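You operate a simulated robot arm through the tools that you are given. There is no shell and no other tool.

You are at the controls of a simulated robot arm. One attempt, no reset.

Task
Finish the blue clip in the press and load the COAT rack for the line.
Fine: one stroke; blue clip to slot FOUR, the yellow ticket's lens to slot ONE; loaded rack onto the rubber mat; drop no lens. Set down upright: lens rack.

It is judged by the outcome, as a careful person would: the job done as asked, and still so three seconds after it is handed in. It fails if anything else is knocked over, pushed out of place, dropped, spilled or broken.

Robot
A 6-joint arm with a two-finger gripper, fixed in place. Base frame: the origin is at the foot of the arm, x ahead of it, y to its left, z up; the work surface is at about z = 0.91. Lengths are in m, angles in degrees, forces in N, time in s.
Its first joint turns from -166.0 to 166.0 degrees. Payload 2.45 kg.
The TCP is the grasp point between the finger pads, 0.02 m short of the fingertips. In the tool frame z runs along the fingers and y along their closing line. Largest opening 0.14 m; the body of the gripper starts 0.168 m behind the TCP.
Orientation is that of the tool frame in the base frame, as a unit quaternion [w, x, y, z]. With the fingers straight down and closing along the base's y, the tool's x points along the base's -x, its y along +y and its z along -z.

Tools
- The arm moves only by the tool send_rows. Its argument "motion" is a list of rows, each a list of 3 entries, a list of its own where there are three numbers: the turn, a rotation vector about the tool's x, y, z in degrees, then the shift along the tool's x, y, z in m, then the gripper command, from -1 (fully open) to 1 (shut), values between in proportion. In form: [[[rx, ry, rz], [dx, dy, dz], grip], ...]. A call has 1 to 20 rows; each row shifts and turns the commanded pose from where the row before left it, along the tool's axes as they then stand. A row lasts 0.2 s, in which the tool goes at most 0.05 m and 8.6 degrees; a call with a longer step from one row to the next is refused whole, and so is a gripper value outside its range. Where a pose cannot be reached the arm comes as near as it can. A force on the tool above 40 N (or 10 N above the force at the start of the call, whichever is more), or a blocked arm, ends the call early, and 0.2 s more pass. Each finger travels about 0.045 m/s and halts on what it meets, pressing with about 29 N; the grip force reading is that of the motor and also rises with nothing between the fingers. The clock runs only during rows and for 0.2 s after the last one: add rows that do not move to give the fingers time. It gives the time, the measured TCP pose, the force on the tool (base axes), the opening and the grip force at its end, in the units of the frame above (readings bear some noise), with the torque about the TCP (base axes, N m) and any sound that the robot's microphone picked up.
- Cameras (640 x 400 px; columns grow to the right, rows downward): "scene" is fixed at [0.3986, -0.5013, 1.6644]; the picture's right is [0.87, -0.50, 0.00], its down [-0.29, -0.50, -0.82] and it looks along [0.41, 0.71, -0.58] (base axes); focal length 348 px, centre (320, 200). "wrist" rides on the gripper at [0.078, 0.011, -0.209] in the tool frame; the picture's right is [-0.14, 0.99, 0.00], its down [-0.92, -0.13, -0.37] and it looks along [-0.36, -0.05, 0.93] (tool axes); focal length 280 px, centre (320, 200). There is no depth. A picture from a camera that has moved, and an enlarged one, comes with that camera's place and axes in the base frame and with its lens.
- get_image(camera): a new picture of that camera. It takes no simulated time.
- zoom(camera, box): a new picture of the part [left, top, right, bottom] of that camera's present view, enlarged. It takes no simulated time.
- close_job(): hands the job in; it is judged then, once.

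Nothing tells you positions but the pictures and the camera data. Unless the task says otherwise, let go and move clear before handing in.

The tools are called after "Request:" as a command line: name --argument value ..., lists and objects as JSON in quotes. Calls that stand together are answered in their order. send_rows: Moves the arm, as the interface text tells. Its arguments: {"type":"object","properties":{"motion":{"type":"array","items":{"type":"array"}}},"required":["motion"]} The other tools are called the same way: get_image (camera) takes a picture; zoom (camera, box) takes an enlarged picture of a part of a camera's view; close_job () hands the job in.

At the start:

```text
clock: 0.0
eef_pos: [0.5397, 0.1703, 1.4206]
ee_rot: [0.001, -0.001, 1.0, -0.001]
wrist_force: [-0.5, -0.2, -0.1]
wrist_torque: [0.01, 0.04, 0.02]
width: 0.1399
grasp_force: 0.0
```

scene: 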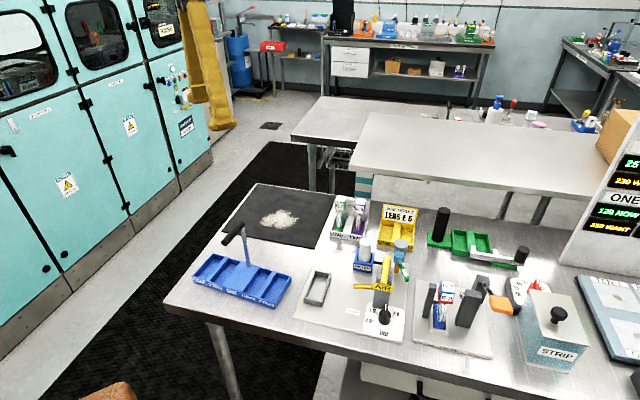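
wrist: 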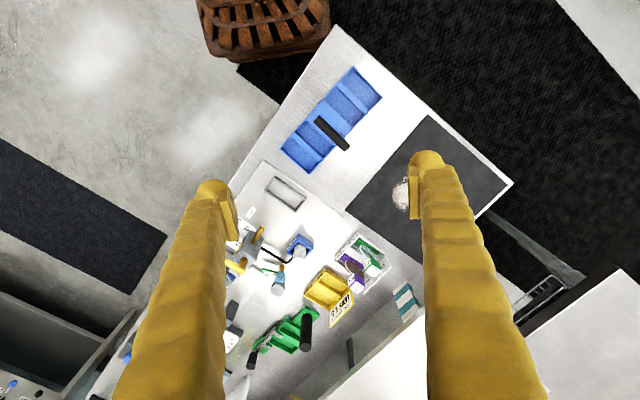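

I see a bench with a blue rack, a black mat with white stuff on it, a press with AIR lever, ticket stands, a green rack and a STRIP box. I'll zoom into the parts first to read the labels.

Request:
zoom --camera "scene" --box '[180, 170, 340, 320]'

Request:
zoom --camera "scene" --box '[290, 180, 450, 350]'

Request:
zoom --camera "scene" --box '[400, 190, 560, 370]'

Request:
zoom --camera "scene" --box '[500, 130, 640, 400]'

Request:
zoom --camera "wrist" --box '[220, 140, 440, 380]'

```text
2.67 times, centred on (260, 245) of scene
camera zoom: at [0.3986, -0.5013, 1.6644], right [0.87, -0.5, 0.0], down [-0.29, -0.5, -0.82], along [0.41, 0.71, -0.58], focal length 928 px, centre (480, 80)
```

zoom: 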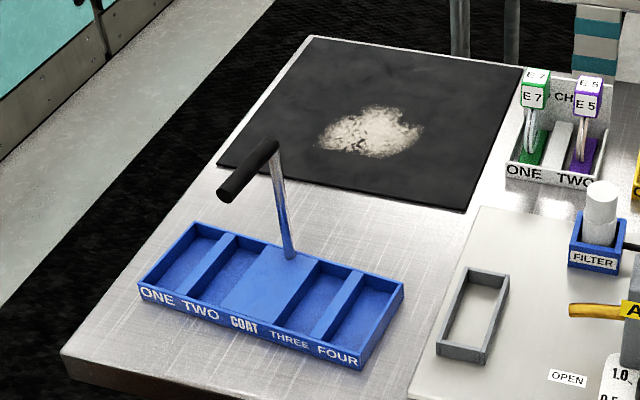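

```text
2.35 times, centred on (370, 265) of scene
camera zoom: at [0.3986, -0.5013, 1.6644], right [0.87, -0.5, 0.0], down [-0.29, -0.5, -0.82], along [0.41, 0.71, -0.58], focal length 819 px, centre (202, 47)
```

zoom: 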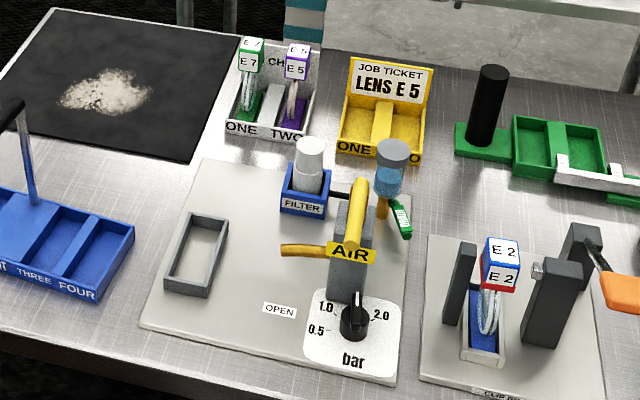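

```text
2.22 times, centred on (480, 280) of scene
camera zoom: at [0.3986, -0.5013, 1.6644], right [0.87, -0.5, 0.0], down [-0.29, -0.5, -0.82], along [0.41, 0.71, -0.58], focal length 774 px, centre (-36, 22)
```

zoom: 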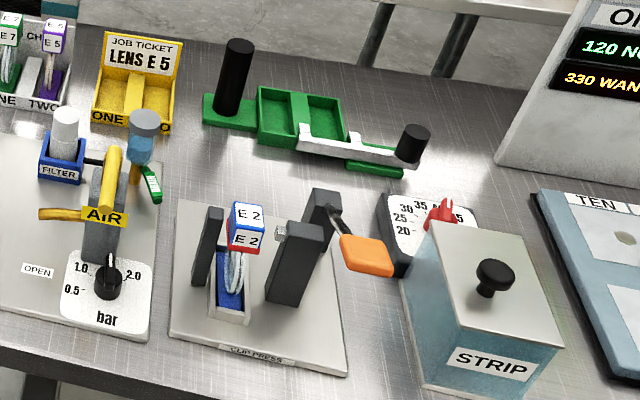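

```text
1.48 times, centred on (570, 265) of scene
camera zoom: at [0.3986, -0.5013, 1.6644], right [0.87, -0.5, 0.0], down [-0.29, -0.5, -0.82], along [0.41, 0.71, -0.58], focal length 516 px, centre (-50, 104)
```

zoom: 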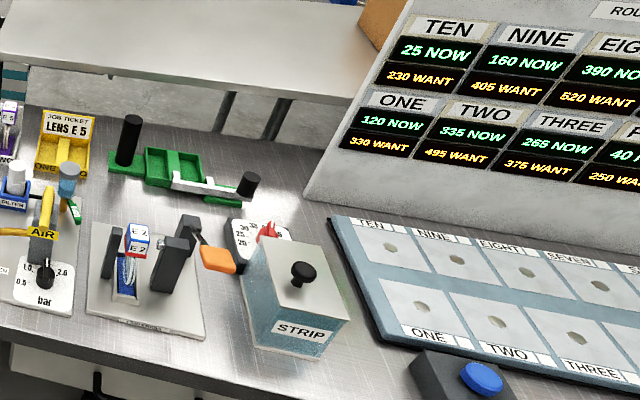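

```text
1.67 times, centred on (330, 260) of wrist
camera zoom: at [0.4625, 0.1816, 1.6299], right [0.14, 0.99, 0.0], down [0.92, -0.13, 0.37], along [0.37, -0.05, -0.93], focal length 467 px, centre (303, 100)
```

zoom: 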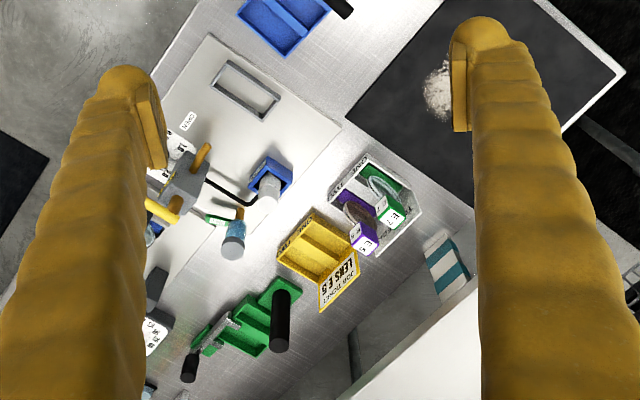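

The blue E 2 clip sits in the CLIP PRESS with an orange lever, E 5 (purple) and E 7 (green) stand in the CHECK tray, and the yellow ticket says LENS E 5. I'll zoom closer for the details.

Request:
zoom --camera "scene" --box '[405, 260, 525, 365]'

Request:
zoom --camera "scene" --box '[320, 185, 430, 255]'

Request:
zoom --camera "scene" --box '[185, 210, 305, 315]'

Request:
zoom --camera "scene" --box '[480, 260, 600, 375]'

Request:
zoom --camera "scene" --box '[580, 160, 640, 260]'

```text
3.81 times, centred on (465, 312) of scene
camera zoom: at [0.3986, -0.5013, 1.6644], right [0.87, -0.5, 0.0], down [-0.29, -0.5, -0.82], along [0.41, 0.71, -0.58], focal length 1326 px, centre (-232, -229)
```

zoom: 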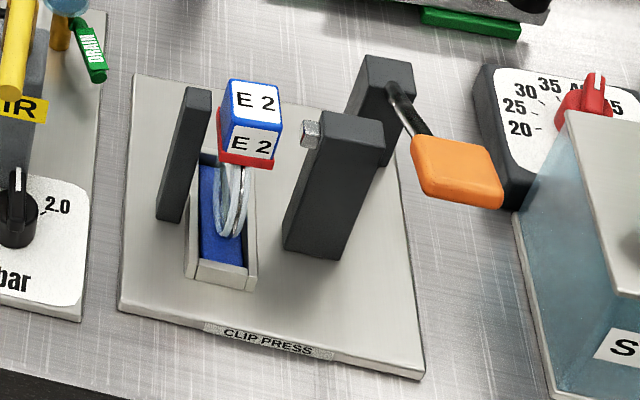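

```text
5.71 times, centred on (375, 220) of scene
camera zoom: at [0.3986, -0.5013, 1.6644], right [0.87, -0.5, 0.0], down [-0.29, -0.5, -0.82], along [0.41, 0.71, -0.58], focal length 1989 px, centre (6, 86)
```

zoom: 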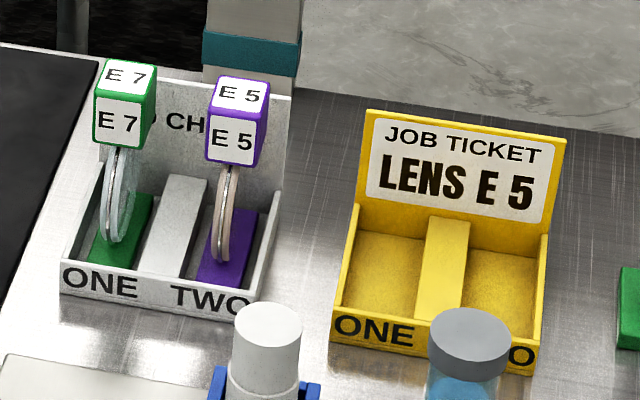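

```text
3.81 times, centred on (245, 262) of scene
camera zoom: at [0.3986, -0.5013, 1.6644], right [0.87, -0.5, 0.0], down [-0.29, -0.5, -0.82], along [0.41, 0.71, -0.58], focal length 1326 px, centre (606, -38)
```

zoom: 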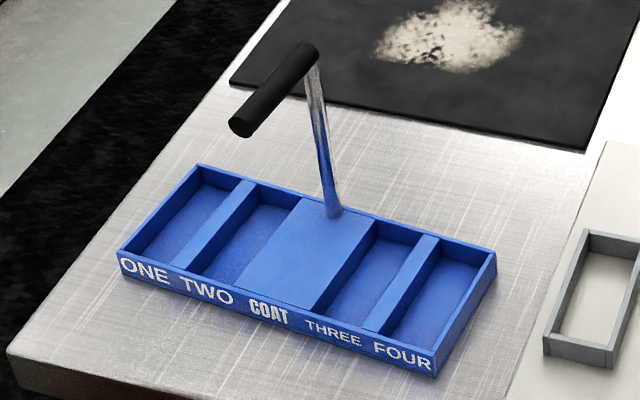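

```text
3.48 times, centred on (540, 318) of scene
camera zoom: at [0.3986, -0.5013, 1.6644], right [0.87, -0.5, 0.0], down [-0.29, -0.5, -0.82], along [0.41, 0.71, -0.58], focal length 1211 px, centre (-445, -209)
```

zoom: 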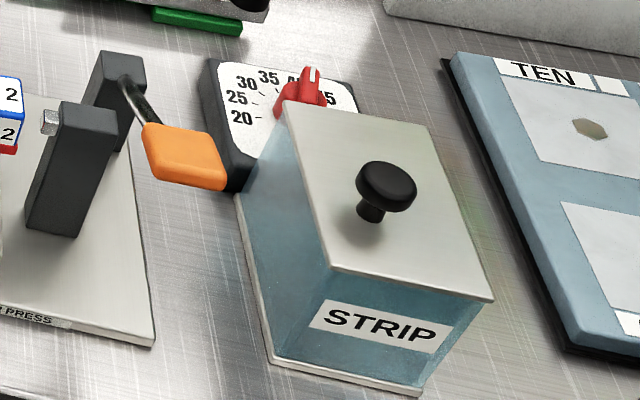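

```text
4.00 times, centred on (610, 210) of scene
camera zoom: at [0.3986, -0.5013, 1.6644], right [0.87, -0.5, 0.0], down [-0.29, -0.5, -0.82], along [0.41, 0.71, -0.58], focal length 1392 px, centre (-840, 160)
```

zoom: 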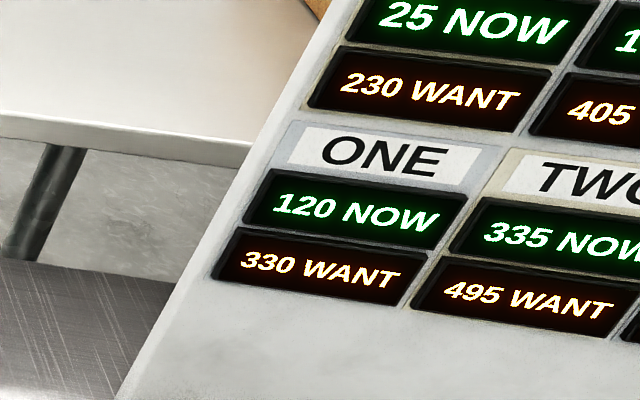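

The geometry so far: rack centre near (0.54, 0.17) with its grip bar at z≈1.10, mat centred near (0.78, 0.42), press clip near (0.91, -0.20), and E 5 near (0.94, 0.19). I'll move the wrist camera over the press to study its mechanism.

Request:
send_rows --motion '[[[0, 0, 0], [-0.018, -0.037, 0.012], -1], [[0, 0, 0], [-0.018, -0.037, 0.012], -1], [[0, 0, 0], [-0.018, -0.037, 0.012], -1], [[0, 0, 0], [-0.018, -0.037, 0.012], -1], [[0, 0, 0], [-0.018, -0.037, 0.012], -1], [[0, 0, 0], [-0.018, -0.037, 0.012], -1], [[0, 0, 0], [-0.018, -0.037, 0.012], -1], [[0, 0, 0], [-0.018, -0.037, 0.012], -1], [[0, 0, 0], [-0.018, -0.037, 0.012], -1], [[0, 0, 0], [-0.018, -0.037, 0.012], -1]]'

Request:
get_image --camera "wrist"

Request:
get_image --camera "scene"

```text
clock: 2.2
eef_pos: [0.7177, -0.2003, 1.3009]
ee_rot: [0.001, 0.0, 1.0, 0.0]
wrist_force: [-0.2, 0.1, -0.2]
wrist_torque: [-0.02, -0.04, 0.01]
width: 0.1401
grasp_force: 0.1
```

```text
taken
camera wrist: at [0.6402, -0.1891, 1.5089], right [0.14, 0.99, 0.0], down [0.92, -0.13, 0.37], along [0.37, -0.05, -0.93], focal length 280 px, centre (320, 200)
```

wrist: 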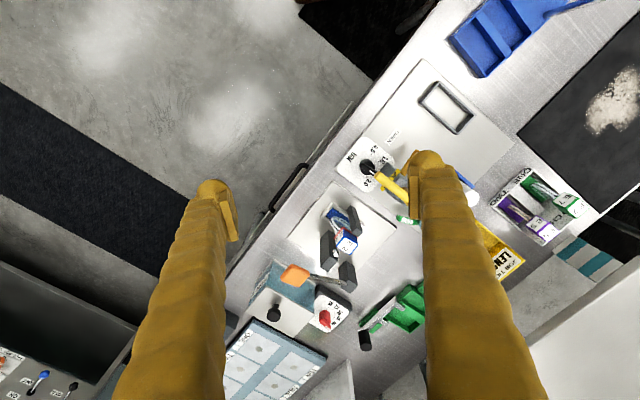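

```text
taken
```

scene: 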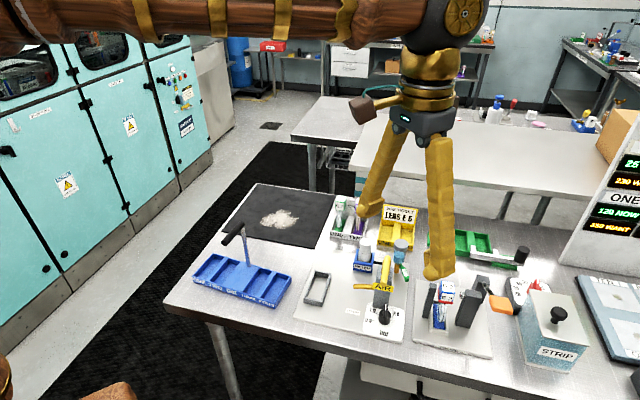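

Request:
zoom --camera "wrist" --box '[240, 170, 420, 340]'

Request:
zoom --camera "wrist" --box '[290, 190, 370, 260]'

Request:
zoom --camera "wrist" --box '[440, 160, 600, 290]'

Request:
zoom --camera "wrist" --box '[330, 50, 480, 200]'

```text
2.35 times, centred on (330, 255) of wrist
camera zoom: at [0.6402, -0.1891, 1.5089], right [0.14, 0.99, 0.0], down [0.92, -0.13, 0.37], along [0.37, -0.05, -0.93], focal length 660 px, centre (296, 71)
```

zoom: 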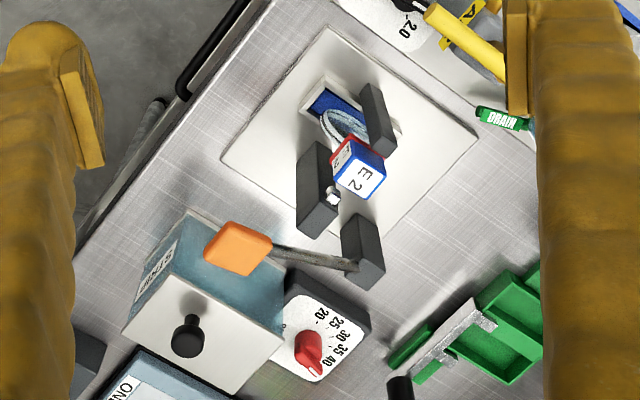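

```text
5.71 times, centred on (330, 225) of wrist
camera zoom: at [0.6402, -0.1891, 1.5089], right [0.14, 0.99, 0.0], down [0.92, -0.13, 0.37], along [0.37, -0.05, -0.93], focal length 1602 px, centre (263, 57)
```

zoom: 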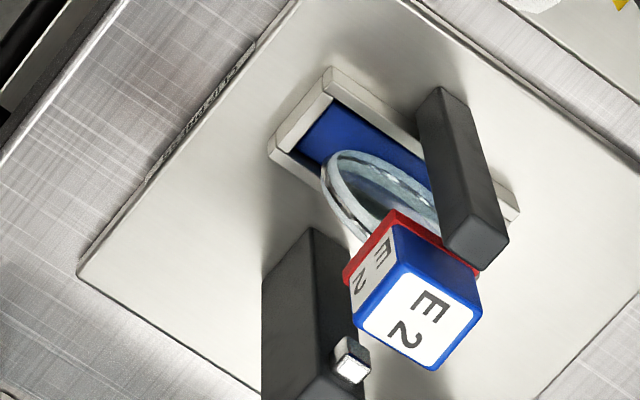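

```text
3.08 times, centred on (520, 225) of wrist
camera zoom: at [0.6402, -0.1891, 1.5089], right [0.14, 0.99, 0.0], down [0.92, -0.13, 0.37], along [0.37, -0.05, -0.93], focal length 863 px, centre (-295, 123)
```

zoom: 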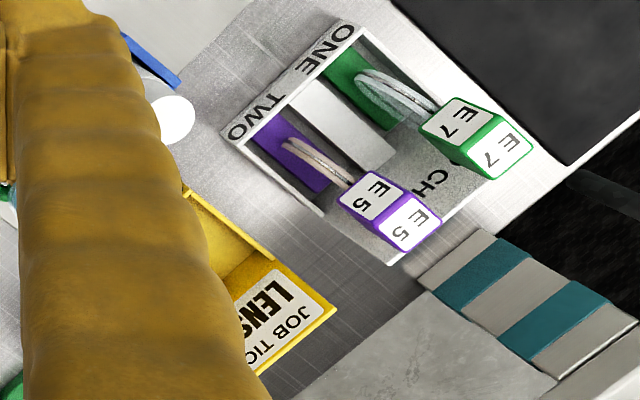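

```text
2.67 times, centred on (405, 125) of wrist
camera zoom: at [0.6402, -0.1891, 1.5089], right [0.14, 0.99, 0.0], down [0.92, -0.13, 0.37], along [0.37, -0.05, -0.93], focal length 748 px, centre (93, 400)
```

zoom: 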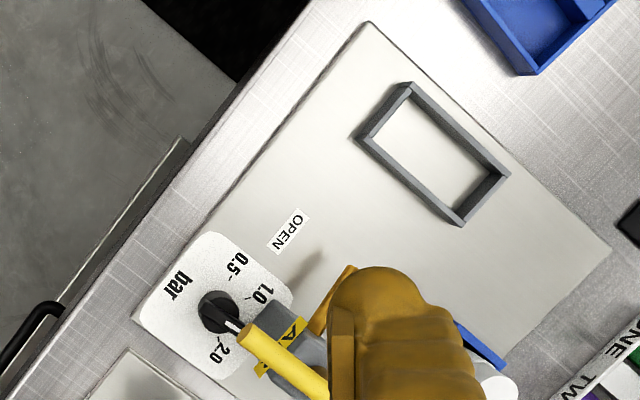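

The press is two posts flanking the E 2 clip (cube top at about (0.93, -0.175, 1.03)), with the orange lever pad near (0.966, -0.282, 1.058) angling up toward the front, so a downward push is the likely stroke. I'll take a closer look before touching it.

Request:
zoom --camera "wrist" --box '[260, 230, 360, 340]'

Request:
zoom --camera "scene" --box '[460, 265, 530, 325]'

Request:
zoom --camera "scene" --box '[415, 270, 475, 340]'

```text
3.64 times, centred on (310, 285) of wrist
camera zoom: at [0.6402, -0.1891, 1.5089], right [0.14, 0.99, 0.0], down [0.92, -0.13, 0.37], along [0.37, -0.05, -0.93], focal length 1020 px, centre (356, -109)
```

zoom: 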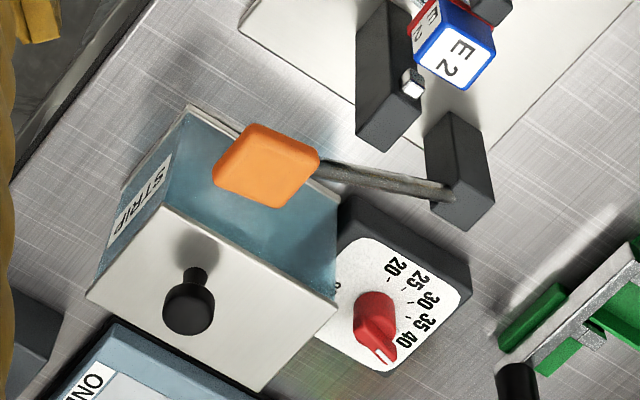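

```text
6.67 times, centred on (495, 295) of scene
camera zoom: at [0.3986, -0.5013, 1.6644], right [0.87, -0.5, 0.0], down [-0.29, -0.5, -0.82], along [0.41, 0.71, -0.58], focal length 2321 px, centre (-847, -433)
```

zoom: 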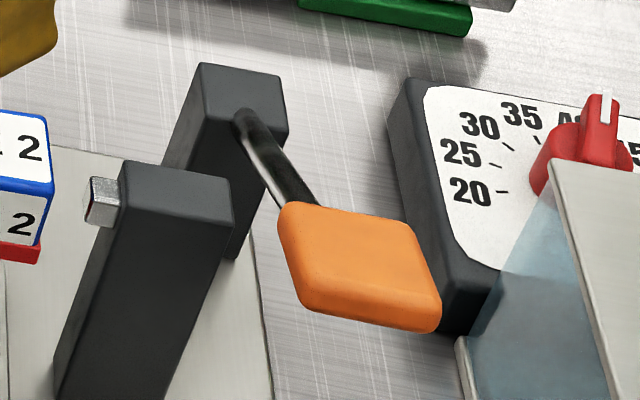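

```text
5.71 times, centred on (445, 305) of scene
camera zoom: at [0.3986, -0.5013, 1.6644], right [0.87, -0.5, 0.0], down [-0.29, -0.5, -0.82], along [0.41, 0.71, -0.58], focal length 1989 px, centre (-394, -400)
```

zoom: 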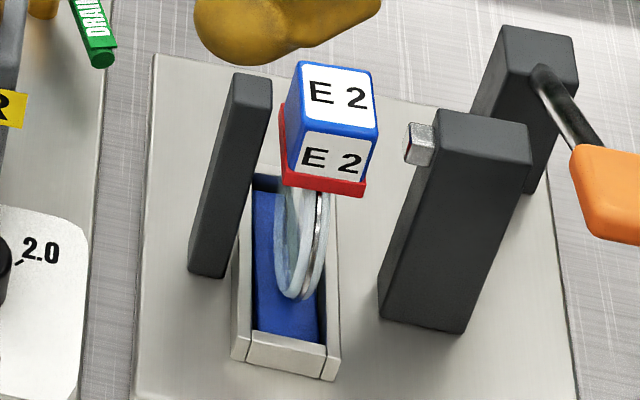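

The lever is a rod from the back post with a flat orange pad, angled up about 30° toward the front. I'll shut the gripper and move to just above the pad, checking the reach.

Request:
send_rows --motion '[[[0, 0, 0], [-0.0339, -0.0111, 0.02], 1], [[0, 0, 0], [-0.0339, -0.0111, 0.02], 1], [[0, 0, 0], [-0.0339, -0.0111, 0.02], 1], [[0, 0, 0], [-0.0339, -0.0111, 0.02], 1], [[0, 0, 0], [-0.0339, -0.0111, 0.02], 1], [[0, 0, 0], [-0.0339, -0.0111, 0.02], 1], [[0, 0, 0], [-0.0339, -0.0111, 0.02], 1], [[0, 0, 0], [0, 0, 0], 1], [[0, 0, 0], [0, 0, 0], 1]]'

Request:
get_image --camera "wrist"

Request:
zoom --camera "scene" --box '[400, 180, 580, 340]'

```text
clock: 4.2
eef_pos: [0.9592, -0.2755, 1.1602]
ee_rot: [0.001, 0.0, 1.0, 0.001]
wrist_force: [-0.2, -0.1, -0.4]
wrist_torque: [-0.02, 0.0, 0.0]
width: 0.0
grasp_force: 28.9
```

```text
taken
camera wrist: at [0.8816, -0.2639, 1.3696], right [0.14, 0.99, 0.0], down [0.92, -0.13, 0.37], along [0.37, -0.05, -0.93], focal length 280 px, centre (320, 200)
```

wrist: 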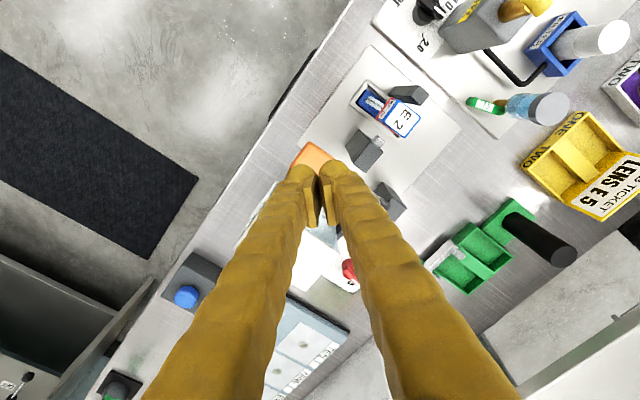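

```text
2.50 times, centred on (490, 260) of scene
camera zoom: at [0.3986, -0.5013, 1.6644], right [0.87, -0.5, 0.0], down [-0.29, -0.5, -0.82], along [0.41, 0.71, -0.58], focal length 870 px, centre (-105, 50)
```

zoom: 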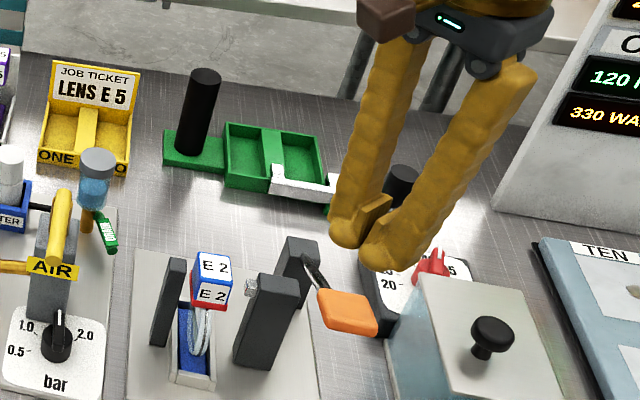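

Reach is fine here (radius ≈1.0 m). I'll lower onto the pad and start pushing down gently while watching the force.

Request:
send_rows --motion '[[[0, 0, 0], [-0.0025, -0.004, 0.03], 1], [[0, 0, 0], [-0.0025, -0.004, 0.025], 1], [[0, 0, 0], [0, 0, 0.005], 1], [[0, 0, 0], [0, 0, 0.005], 1], [[0, 0, 0], [0, 0, 0.005], 1], [[0, 0, 0], [0, 0, 0], 1]]'

Request:
zoom --camera "scene" --box '[400, 220, 560, 340]'

```text
clock: 5.6
eef_pos: [0.9646, -0.2848, 1.0919]
ee_rot: [0.001, 0.0, 1.0, 0.0]
wrist_force: [1.4, -0.7, 1.1]
wrist_torque: [-0.01, -0.02, -0.02]
width: 0.0
grasp_force: 29.2
```

```text
3.33 times, centred on (480, 280) of scene
camera zoom: at [0.3986, -0.5013, 1.6644], right [0.87, -0.5, 0.0], down [-0.29, -0.5, -0.82], along [0.41, 0.71, -0.58], focal length 1160 px, centre (-213, -67)
```

zoom: 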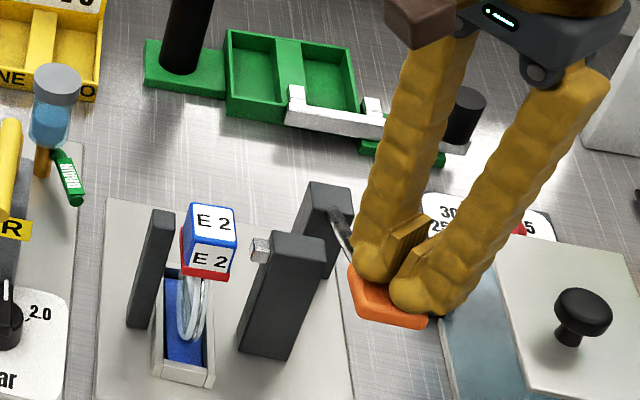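

The fingertips are just touching the pad. I'll keep pushing down along the lever's arc.

Request:
send_rows --motion '[[[0, 0, 0], [0.0025, -0.0025, 0.007], 1], [[0, 0, 0], [0.0025, -0.0025, 0.007], 1], [[0, 0, 0], [0.002, -0.002, 0.007], 1], [[0, 0, 0], [0.002, -0.002, 0.007], 1], [[0, 0, 0], [0, 0, 0], 1]]'

Request:
zoom --camera "scene" --box '[400, 220, 560, 340]'

```text
clock: 6.8
eef_pos: [0.9538, -0.295, 1.063]
ee_rot: [0.001, 0.0, 1.0, 0.0]
wrist_force: [0.1, 0.7, 2.2]
wrist_torque: [-0.02, 0.0, -0.01]
width: 0.0
grasp_force: 28.4
```

```text
3.33 times, centred on (480, 280) of scene
camera zoom: at [0.3986, -0.5013, 1.6644], right [0.87, -0.5, 0.0], down [-0.29, -0.5, -0.82], along [0.41, 0.71, -0.58], focal length 1160 px, centre (-213, -67)
```

zoom: 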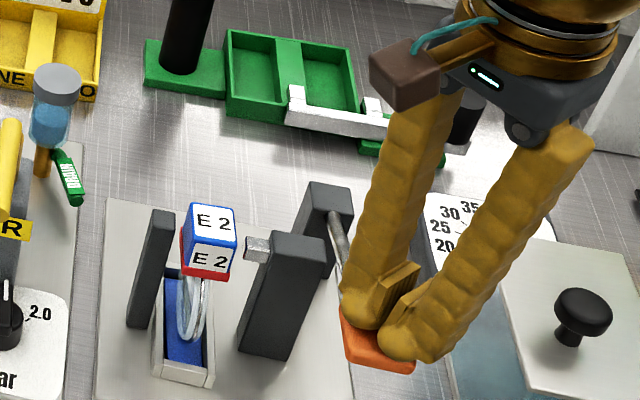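

The lever is moving and the ram tip is extending toward the clip. I continue the same stroke.

Request:
send_rows --motion '[[[0, 0, 0], [0.001, -0.001, 0.007], 1], [[0, 0, 0], [0.001, -0.001, 0.007], 1], [[0, 0, 0], [0, 0, 0.007], 1], [[0, 0, 0], [0, 0, 0.005], 1], [[0, 0, 0], [0, 0, 0], 1]]'

Request:
zoom --camera "scene" --box '[400, 220, 560, 340]'

```text
clock: 8.0
eef_pos: [0.9529, -0.2967, 1.0367]
ee_rot: [0.001, -0.001, 1.0, 0.0]
wrist_force: [-1.1, -1.7, 5.0]
wrist_torque: [0.01, -0.06, 0.0]
width: 0.0002
grasp_force: 29.3
```

```text
3.33 times, centred on (480, 280) of scene
camera zoom: at [0.3986, -0.5013, 1.6644], right [0.87, -0.5, 0.0], down [-0.29, -0.5, -0.82], along [0.41, 0.71, -0.58], focal length 1160 px, centre (-213, -67)
```

zoom: 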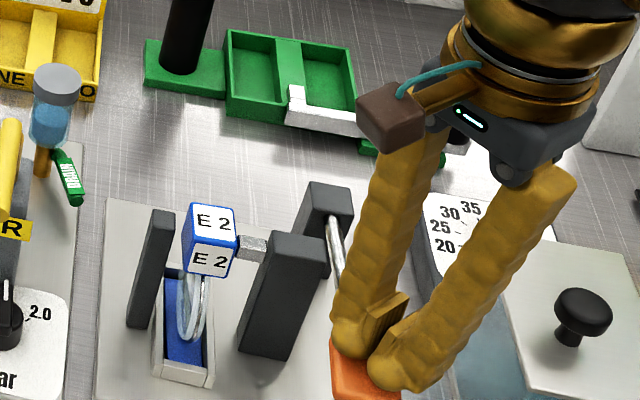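

The ram is now at the cube and the red no longer shows, but no click or stop yet. I keep going in smaller steps to reach the end of the stroke.

Request:
send_rows --motion '[[[0, 0, 0], [0, 0, 0.004], 1], [[0, 0, 0], [0, 0, 0.004], 1], [[0, 0, 0], [0, 0, 0.004], 1], [[0, 0, 0], [0, 0, 0], 1]]'

Request:
zoom --camera "scene" --box '[400, 220, 560, 340]'

```text
clock: 8.9
eef_pos: [0.9534, -0.2972, 1.0294]
ee_rot: [0.003, 0.001, 1.0, 0.0]
wrist_force: [-2.8, 1.2, 13.2]
wrist_torque: [0.16, -0.06, 0.02]
width: 0.0002
grasp_force: 29.6
stopped in row 4: the force on the tool passed its limit at 42 N (the readings are from after the stop); the commanded pose is now the measured one
```

```text
3.33 times, centred on (480, 280) of scene
camera zoom: at [0.3986, -0.5013, 1.6644], right [0.87, -0.5, 0.0], down [-0.29, -0.5, -0.82], along [0.41, 0.71, -0.58], focal length 1160 px, centre (-213, -67)
```

zoom: 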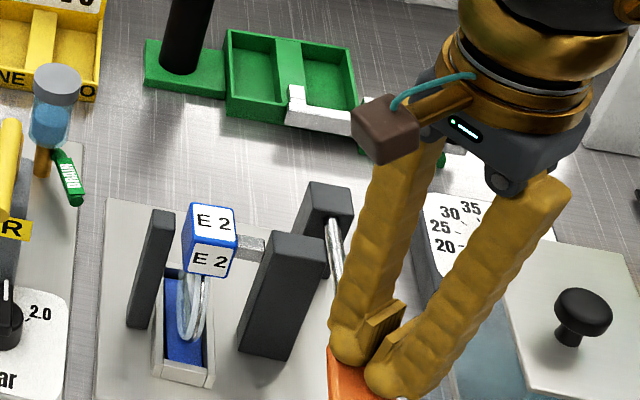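

The lever is against its hard stop (42 N), so the single stroke is complete. I'll lift off slowly and see what the lever and ram do.

Request:
send_rows --motion '[[[0, 0, 0], [0, 0, -0.008], 1], [[0, 0, 0], [0, 0, -0.01], 1], [[0, 0, 0], [-0.001, 0.001, -0.01], 1], [[0, 0, 0], [-0.001, 0.001, -0.012], 1], [[0, 0, 0], [-0.003, 0.003, -0.015], 1], [[0, 0, 0], [0, 0, -0.02], 1], [[0, 0, 0], [0, 0, -0.03], 1], [[0, 0, 0], [0, 0, -0.04], 1]]'

Request:
zoom --camera "scene" --box '[400, 220, 560, 340]'

Request:
get_image --camera "wrist"

```text
clock: 10.7
eef_pos: [0.9571, -0.2915, 1.1738]
ee_rot: [0.002, 0.0, 1.0, 0.001]
wrist_force: [-0.2, 0.7, -0.4]
wrist_torque: [-0.01, 0.02, 0.0]
width: 0.0
grasp_force: 29.1
```

```text
3.33 times, centred on (480, 280) of scene
camera zoom: at [0.3986, -0.5013, 1.6644], right [0.87, -0.5, 0.0], down [-0.29, -0.5, -0.82], along [0.41, 0.71, -0.58], focal length 1160 px, centre (-213, -67)
```

zoom: 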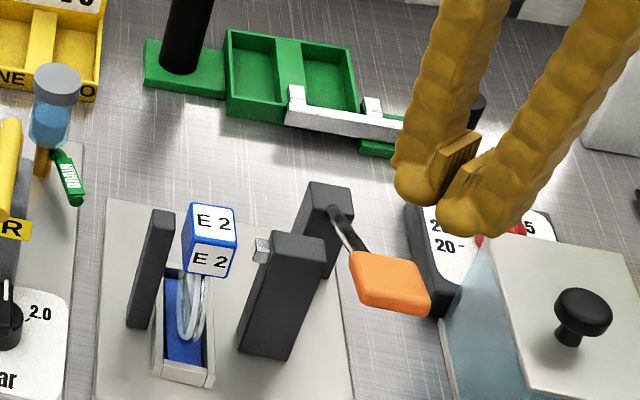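

```text
taken
camera wrist: at [0.8792, -0.281, 1.381], right [0.14, 0.99, 0.0], down [0.92, -0.13, 0.37], along [0.37, -0.05, -0.93], focal length 280 px, centre (320, 200)
```

wrist: 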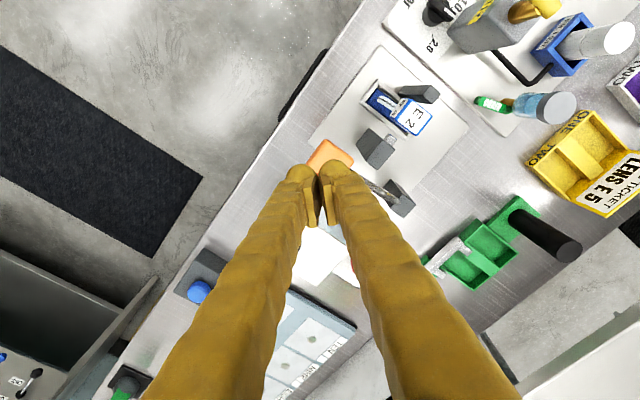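

The lever sprang back, the ram retracted and the clip is closed with no red showing. Next I'll move back, open the fingers, yaw 45° and look straight at the clip for alignment.

Request:
send_rows --motion '[[[0, 0, 0], [0.01, 0.01, -0.03], 1], [[0, 0, 8], [0.02, 0.02, -0.02], 0], [[0, 0, 8], [0.02, 0.02, -0.02], 0], [[0, 0, 8], [0.01, 0.02, -0.01], 0], [[0, 0, 8], [0, 0.02, 0], 0], [[0, 0, 8], [0, 0, 0], 0], [[0, 0, 5], [0, 0, 0], 0], [[0, 0, 0], [0, 0, 0], 0]]'

Request:
get_image --camera "wrist"

Request:
get_image --camera "scene"

```text
clock: 12.5
eef_pos: [0.9131, -0.1994, 1.2525]
ee_rot: [0.002, 0.384, 0.923, 0.001]
wrist_force: [-0.3, -0.6, 0.0]
wrist_torque: [0.04, -0.01, 0.02]
width: 0.07
grasp_force: 0.0
```

```text
taken
camera wrist: at [0.8658, -0.1354, 1.4615], right [0.8, 0.6, 0.0], down [0.56, -0.74, 0.37], along [0.23, -0.3, -0.93], focal length 280 px, centre (320, 200)
```

wrist: 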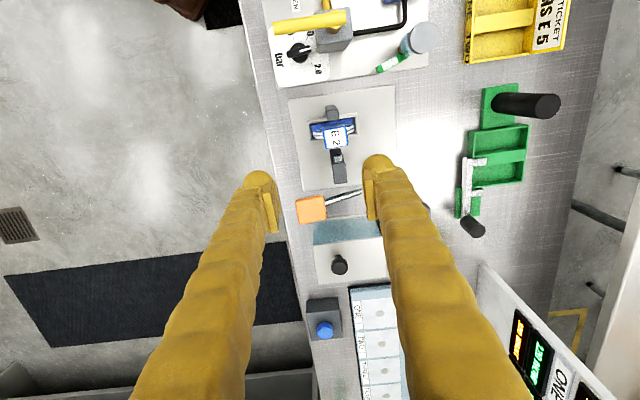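

```text
taken
```

scene: 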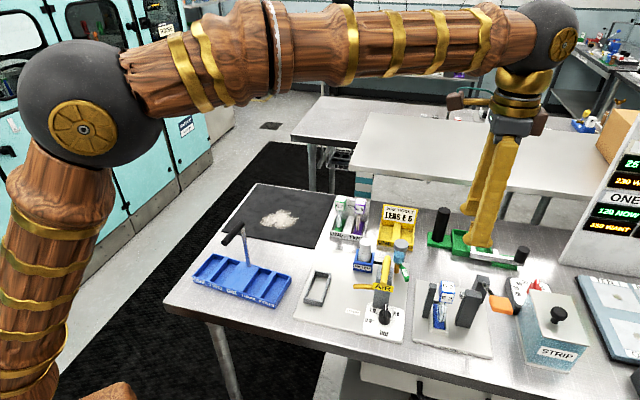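

Request:
zoom --camera "wrist" --box '[280, 80, 400, 200]'

Request:
zoom --camera "scene" --box '[410, 265, 500, 345]'

```text
3.33 times, centred on (340, 140) of wrist
camera zoom: at [0.8658, -0.1354, 1.4615], right [0.8, 0.6, 0.0], down [0.56, -0.74, 0.37], along [0.23, -0.3, -0.93], focal length 935 px, centre (253, 400)
```

zoom: 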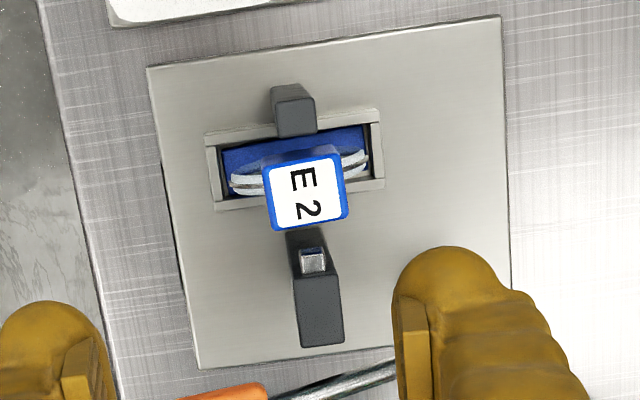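

```text
5.00 times, centred on (455, 305) of scene
camera zoom: at [0.3986, -0.5013, 1.6644], right [0.87, -0.5, 0.0], down [-0.29, -0.5, -0.82], along [0.41, 0.71, -0.58], focal length 1741 px, centre (-355, -325)
```

zoom: 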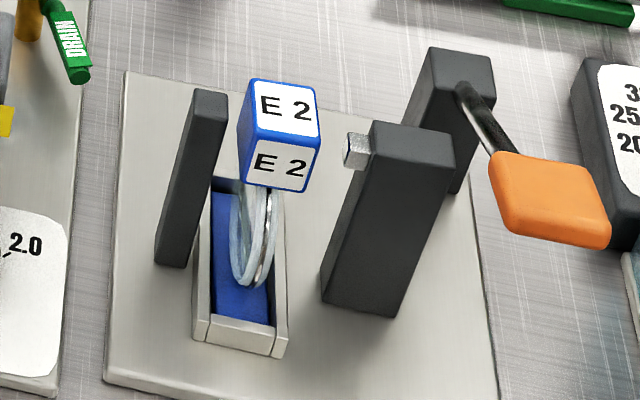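

The clip's cube top is centred near (0.928, -0.176) at z≈1.028, about 28 mm wide, and the jaw axis is aligned with the cradle's length. I'll move over it and stop with the tips just above the cube to check alignment.

Request:
send_rows --motion '[[[0, 0, 0], [0.007, 0.027, 0.01], 0], [[0, 0, 0], [0, 0, 0.045], 0], [[0, 0, 0], [0, 0, 0.045], 0], [[0, 0, 0], [0, 0, 0.045], 0], [[0, 0, 0], [0, 0, 0.035], 0], [[0, 0, 0], [0, 0, 0], 0]]'

Request:
zoom --camera "scene" --box '[410, 220, 510, 340]'

Request:
get_image --camera "wrist"

```text
clock: 13.9
eef_pos: [0.93, -0.1748, 1.0733]
ee_rot: [0.003, 0.383, 0.924, 0.0]
wrist_force: [-0.1, -1.0, -0.5]
wrist_torque: [-0.01, 0.02, 0.01]
width: 0.0699
grasp_force: 0.1
```

```text
3.33 times, centred on (460, 280) of scene
camera zoom: at [0.3986, -0.5013, 1.6644], right [0.87, -0.5, 0.0], down [-0.29, -0.5, -0.82], along [0.41, 0.71, -0.58], focal length 1160 px, centre (-147, -67)
```

zoom: 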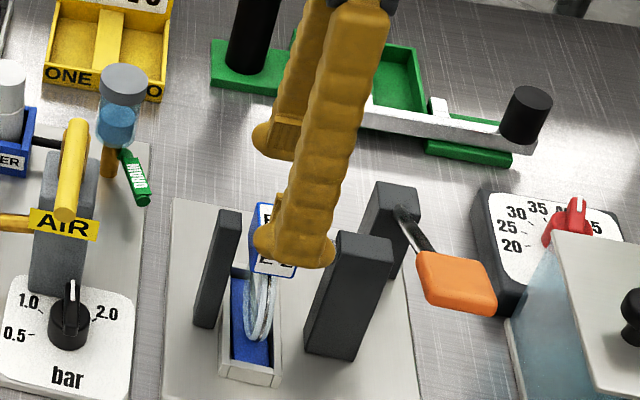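

```text
taken
camera wrist: at [0.8833, -0.1106, 1.2813], right [0.8, 0.6, 0.0], down [0.56, -0.74, 0.37], along [0.23, -0.29, -0.93], focal length 280 px, centre (320, 200)
```

wrist: 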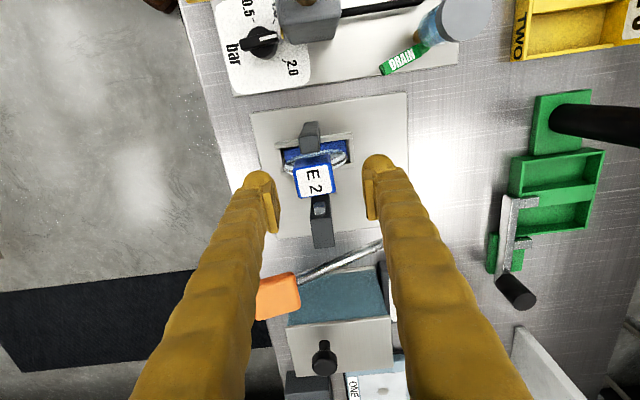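

Request:
zoom --camera "wrist" --box '[260, 110, 380, 260]'

```text
2.67 times, centred on (320, 185) of wrist
camera zoom: at [0.8833, -0.1106, 1.2813], right [0.8, 0.6, 0.0], down [0.56, -0.74, 0.37], along [0.23, -0.29, -0.93], focal length 748 px, centre (320, 240)
```

zoom: 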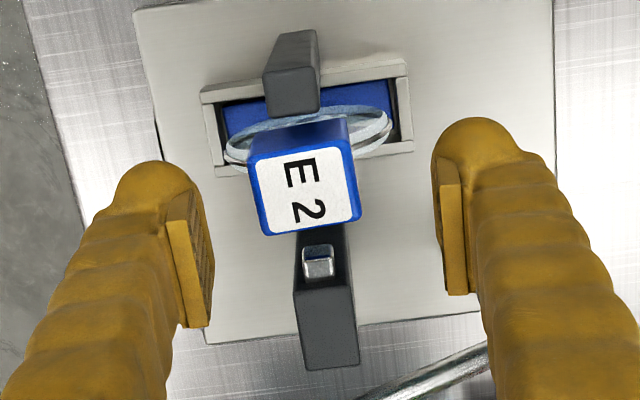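

The cube sits about 5 mm toward the front of the jaw centre. I'll correct that, descend to grip height with the tips just clear of the lens rim, and check.

Request:
send_rows --motion '[[[0, 0, 0], [-0.001, -0.0055, 0.01], 0], [[0, 0, 0], [0, 0, 0.015], 0], [[0, 0, 0], [0, 0, 0.015], 0], [[0, 0, 0], [0, 0, 0.0145], 0], [[0, 0, 0], [0, 0, 0], 0]]'

Request:
zoom --camera "scene" --box '[410, 230, 510, 340]'

Request:
zoom --camera "wrist" --box '[240, 110, 400, 260]'

```text
clock: 15.1
eef_pos: [0.9264, -0.1815, 1.0187]
ee_rot: [0.002, 0.382, 0.924, 0.0]
wrist_force: [0.1, -0.3, 0.3]
wrist_torque: [0.0, 0.01, -0.02]
width: 0.0696
grasp_force: 0.0
```

```text
3.64 times, centred on (460, 285) of scene
camera zoom: at [0.3986, -0.5013, 1.6644], right [0.87, -0.5, 0.0], down [-0.29, -0.5, -0.82], along [0.41, 0.71, -0.58], focal length 1266 px, centre (-189, -109)
```

zoom: 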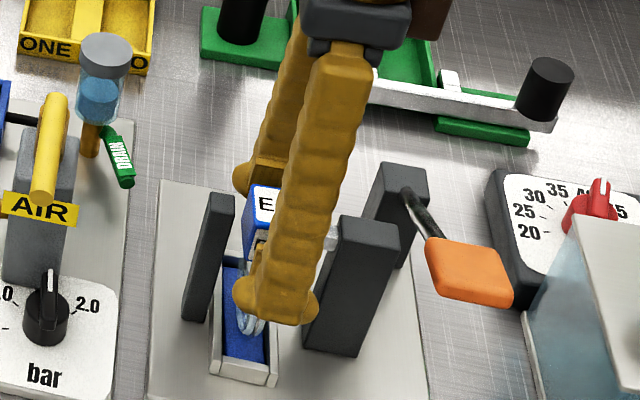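

```text
2.67 times, centred on (320, 185) of wrist
camera zoom: at [0.8788, -0.117, 1.2277], right [0.8, 0.6, 0.0], down [0.56, -0.74, 0.37], along [0.23, -0.29, -0.93], focal length 748 px, centre (320, 240)
```

zoom: 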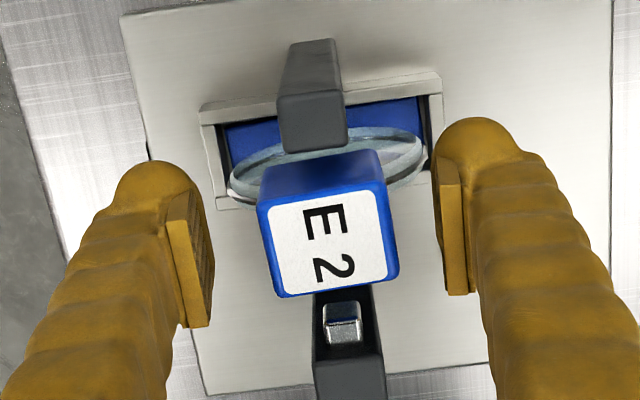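

The jaws straddle the cube well; the cube is yawed a few degrees relative to them. I'll turn 3° to match and close.

Request:
send_rows --motion '[[[0, 0, -3], [0, 0.001, 0], 0], [[0, 0, 0], [0, 0, 0], 0.5], [[0, 0, 0], [0, 0, 0], 1], [[0, 0, 0], [0, 0, 0], 1], [[0, 0, 0], [0, 0, 0], 1], [[0, 0, 0], [0, 0, 0], 1]]'

Request:
zoom --camera "wrist" --box '[240, 110, 400, 260]'

Request:
zoom --camera "scene" --box '[410, 230, 510, 340]'

```text
clock: 16.5
eef_pos: [0.9259, -0.1804, 1.0199]
ee_rot: [0.001, 0.358, 0.934, 0.001]
wrist_force: [0.7, -0.3, 0.7]
wrist_torque: [0.03, 0.04, -0.03]
width: 0.0346
grasp_force: 29.1
```

```text
2.67 times, centred on (320, 185) of wrist
camera zoom: at [0.8759, -0.1183, 1.2281], right [0.77, 0.64, 0.0], down [0.6, -0.71, 0.37], along [0.24, -0.28, -0.93], focal length 748 px, centre (320, 240)
```

zoom: 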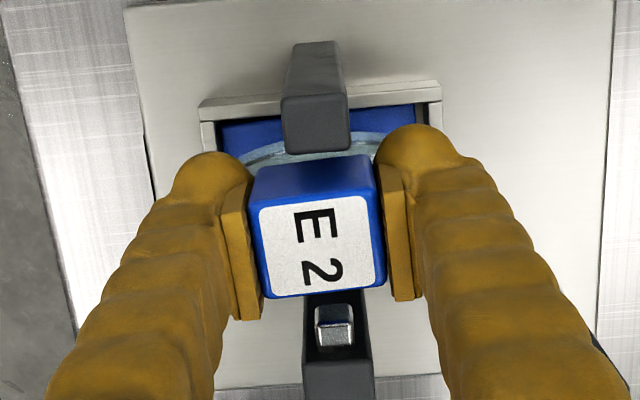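

```text
3.64 times, centred on (460, 285) of scene
camera zoom: at [0.3986, -0.5013, 1.6644], right [0.87, -0.5, 0.0], down [-0.29, -0.5, -0.82], along [0.41, 0.71, -0.58], focal length 1266 px, centre (-189, -109)
```

zoom: 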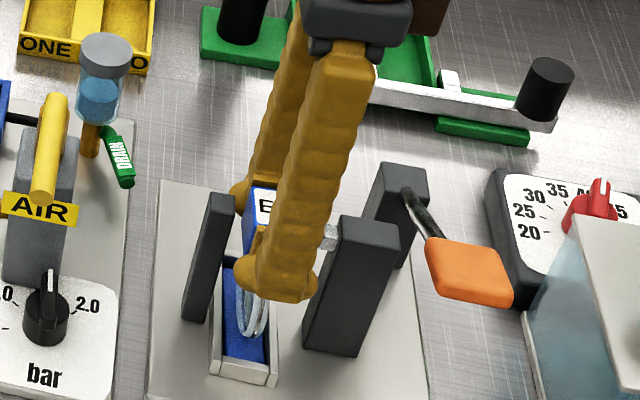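

The cube is firmly gripped (35 mm). I'll lift straight up slowly.

Request:
send_rows --motion '[[[0, 0, 0], [0, 0, -0.005], 1], [[0, 0, 0], [0, 0, -0.01], 1], [[0, 0, 0], [0, 0, -0.015], 1], [[0, 0, 0], [0, 0, -0.015], 1], [[0, 0, 0], [0, 0, -0.015], 1], [[0, 0, 0], [0, 0, -0.02], 1], [[0, 0, 0], [0, 0, -0.02], 1], [[0, 0, 0], [0, 0, -0.02], 1], [[0, 0, 0], [0, 0, -0.02], 1], [[0, 0, 0], [0, 0, -0.02], 1]]'

Request:
get_image --camera "scene"

Request:
zoom --camera "scene" --box '[400, 180, 520, 340]'

Request:
get_image --camera "wrist"

```text
clock: 18.7
eef_pos: [0.9279, -0.1794, 1.1785]
ee_rot: [0.002, 0.358, 0.934, 0.001]
wrist_force: [0.1, 0.8, -1.7]
wrist_torque: [0.02, 0.01, 0.0]
width: 0.0346
grasp_force: 29.6
```

```text
taken
```

scene: 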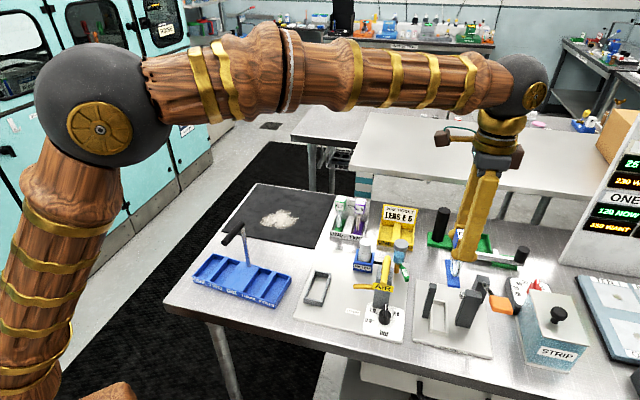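

```text
2.50 times, centred on (460, 260) of scene
camera zoom: at [0.3986, -0.5013, 1.6644], right [0.87, -0.5, 0.0], down [-0.29, -0.5, -0.82], along [0.41, 0.71, -0.58], focal length 870 px, centre (-30, 50)
```

zoom: 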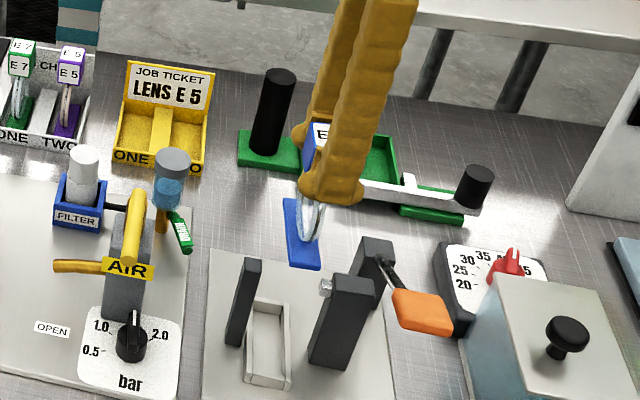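

```text
taken
camera wrist: at [0.8761, -0.1176, 1.3875], right [0.77, 0.64, 0.0], down [0.6, -0.71, 0.37], along [0.24, -0.28, -0.93], focal length 280 px, centre (320, 200)
```

wrist: 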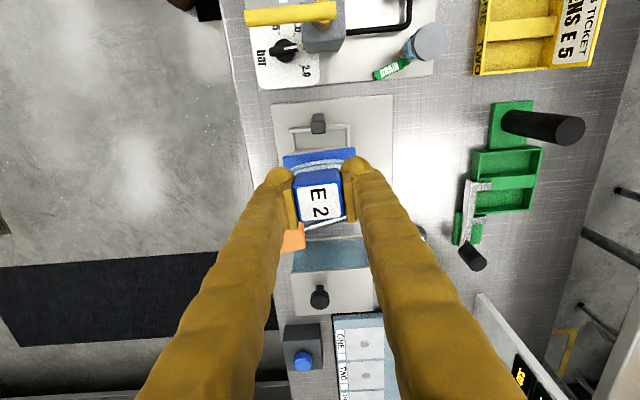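

The finished clip is out of the press cleanly. I'll raise it and carry it along the front to above the rack's right end (slot FOUR near (0.607, 0.10)), well above everything.

Request:
send_rows --motion '[[[0, 0, 0], [0, 0, -0.03], 1], [[0, 0, 0], [0, 0, -0.035], 1], [[0, 0, 0], [0.01, 0, -0.035], 1], [[0, 0, 0], [0.02, 0, -0.03], 1], [[0, 0, 0], [0.035, 0, -0.01], 1], [[0, 0, 0], [0.035, 0, 0], 1], [[0, 0, 0], [0.035, -0.001, 0], 1], [[0, 0, 0], [0.035, -0.001, 0], 1], [[0, 0, 0], [0.035, -0.001, 0], 1], [[0, 0, 0], [0.035, -0.001, 0], 1], [[0, 0, 0], [0.035, -0.001, 0], 1], [[0, 0, 0], [0.035, -0.001, 0], 1], [[0, 0, 0], [0.035, -0.001, 0], 1], [[0, 0, 0], [0.035, 0, 0], 1], [[0, 0, 0], [0.03, 0, 0], 1], [[0, 0, 0], [0.015, 0, 0], 1], [[0, 0, 0], [0, 0, 0], 1]]'

Request:
get_image --camera "scene"

Request:
get_image --camera "wrist"

```text
clock: 22.3
eef_pos: [0.6041, 0.1, 1.3174]
ee_rot: [0.001, 0.359, 0.933, 0.0]
wrist_force: [0.4, 0.8, -1.1]
wrist_torque: [0.0, 0.03, 0.01]
width: 0.0346
grasp_force: 28.6
```

```text
taken
```

scene: 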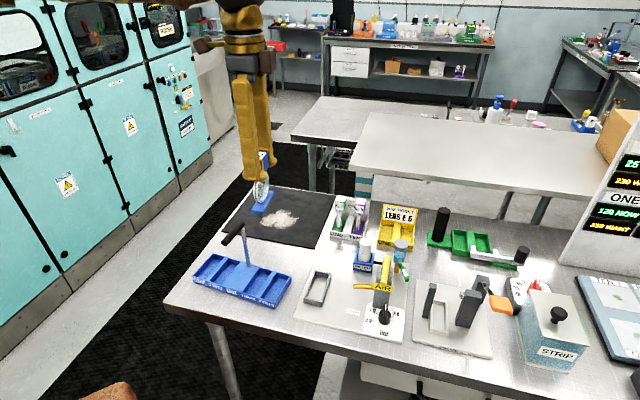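

```text
taken
camera wrist: at [0.5524, 0.1622, 1.5255], right [0.76, 0.64, 0.0], down [0.6, -0.71, 0.37], along [0.24, -0.28, -0.93], focal length 280 px, centre (320, 200)
```

wrist: 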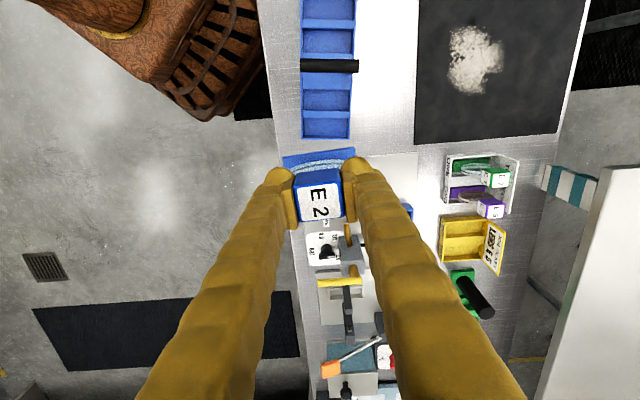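

The rack is clearly in the wrist view. I'll enlarge it to measure slot FOUR, and look at the clip's base from the scene camera.

Request:
zoom --camera "wrist" --box '[260, 0, 400, 180]'

Request:
zoom --camera "scene" --box '[220, 120, 310, 220]'

Request:
zoom --camera "scene" --box '[235, 245, 305, 315]'

Request:
zoom --camera "wrist" --box '[400, 0, 600, 150]'

```text
2.22 times, centred on (330, 90) of wrist
camera zoom: at [0.5524, 0.1622, 1.5255], right [0.76, 0.64, 0.0], down [0.6, -0.71, 0.37], along [0.24, -0.28, -0.93], focal length 623 px, centre (298, 444)
```

zoom: 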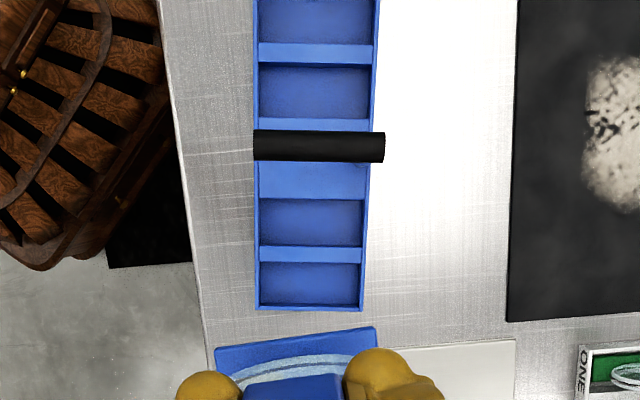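

```text
4.00 times, centred on (265, 170) of scene
camera zoom: at [0.3986, -0.5013, 1.6644], right [0.87, -0.5, 0.0], down [-0.29, -0.5, -0.82], along [0.41, 0.71, -0.58], focal length 1392 px, centre (540, 320)
```

zoom: 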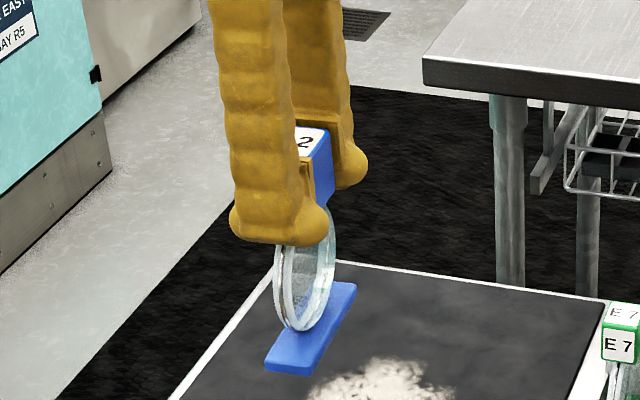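

```text
5.71 times, centred on (270, 280) of scene
camera zoom: at [0.3986, -0.5013, 1.6644], right [0.87, -0.5, 0.0], down [-0.29, -0.5, -0.82], along [0.41, 0.71, -0.58], focal length 1989 px, centre (606, -257)
```

zoom: 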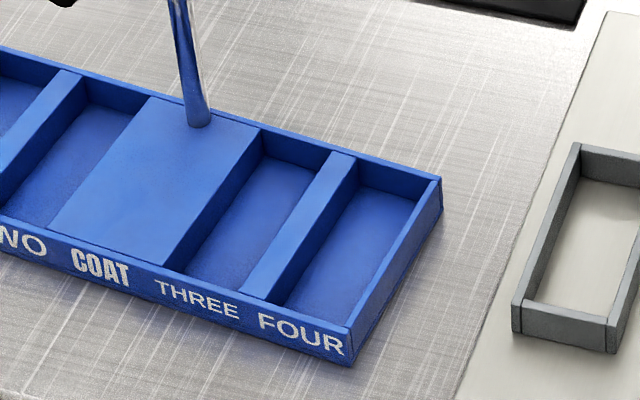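

```text
2.67 times, centred on (500, 75) of wrist
camera zoom: at [0.5524, 0.1622, 1.5255], right [0.76, 0.64, 0.0], down [0.6, -0.71, 0.37], along [0.24, -0.28, -0.93], focal length 748 px, centre (-160, 533)
```

zoom: 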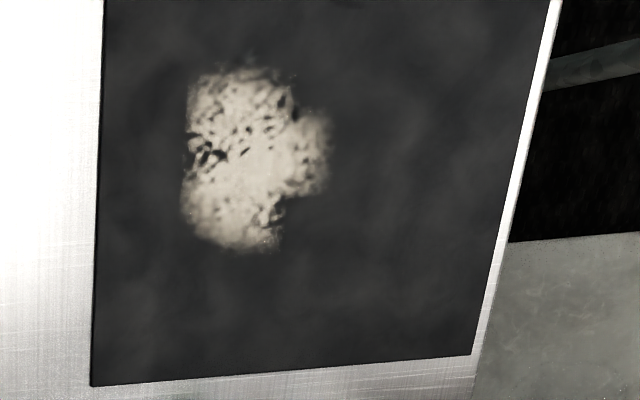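

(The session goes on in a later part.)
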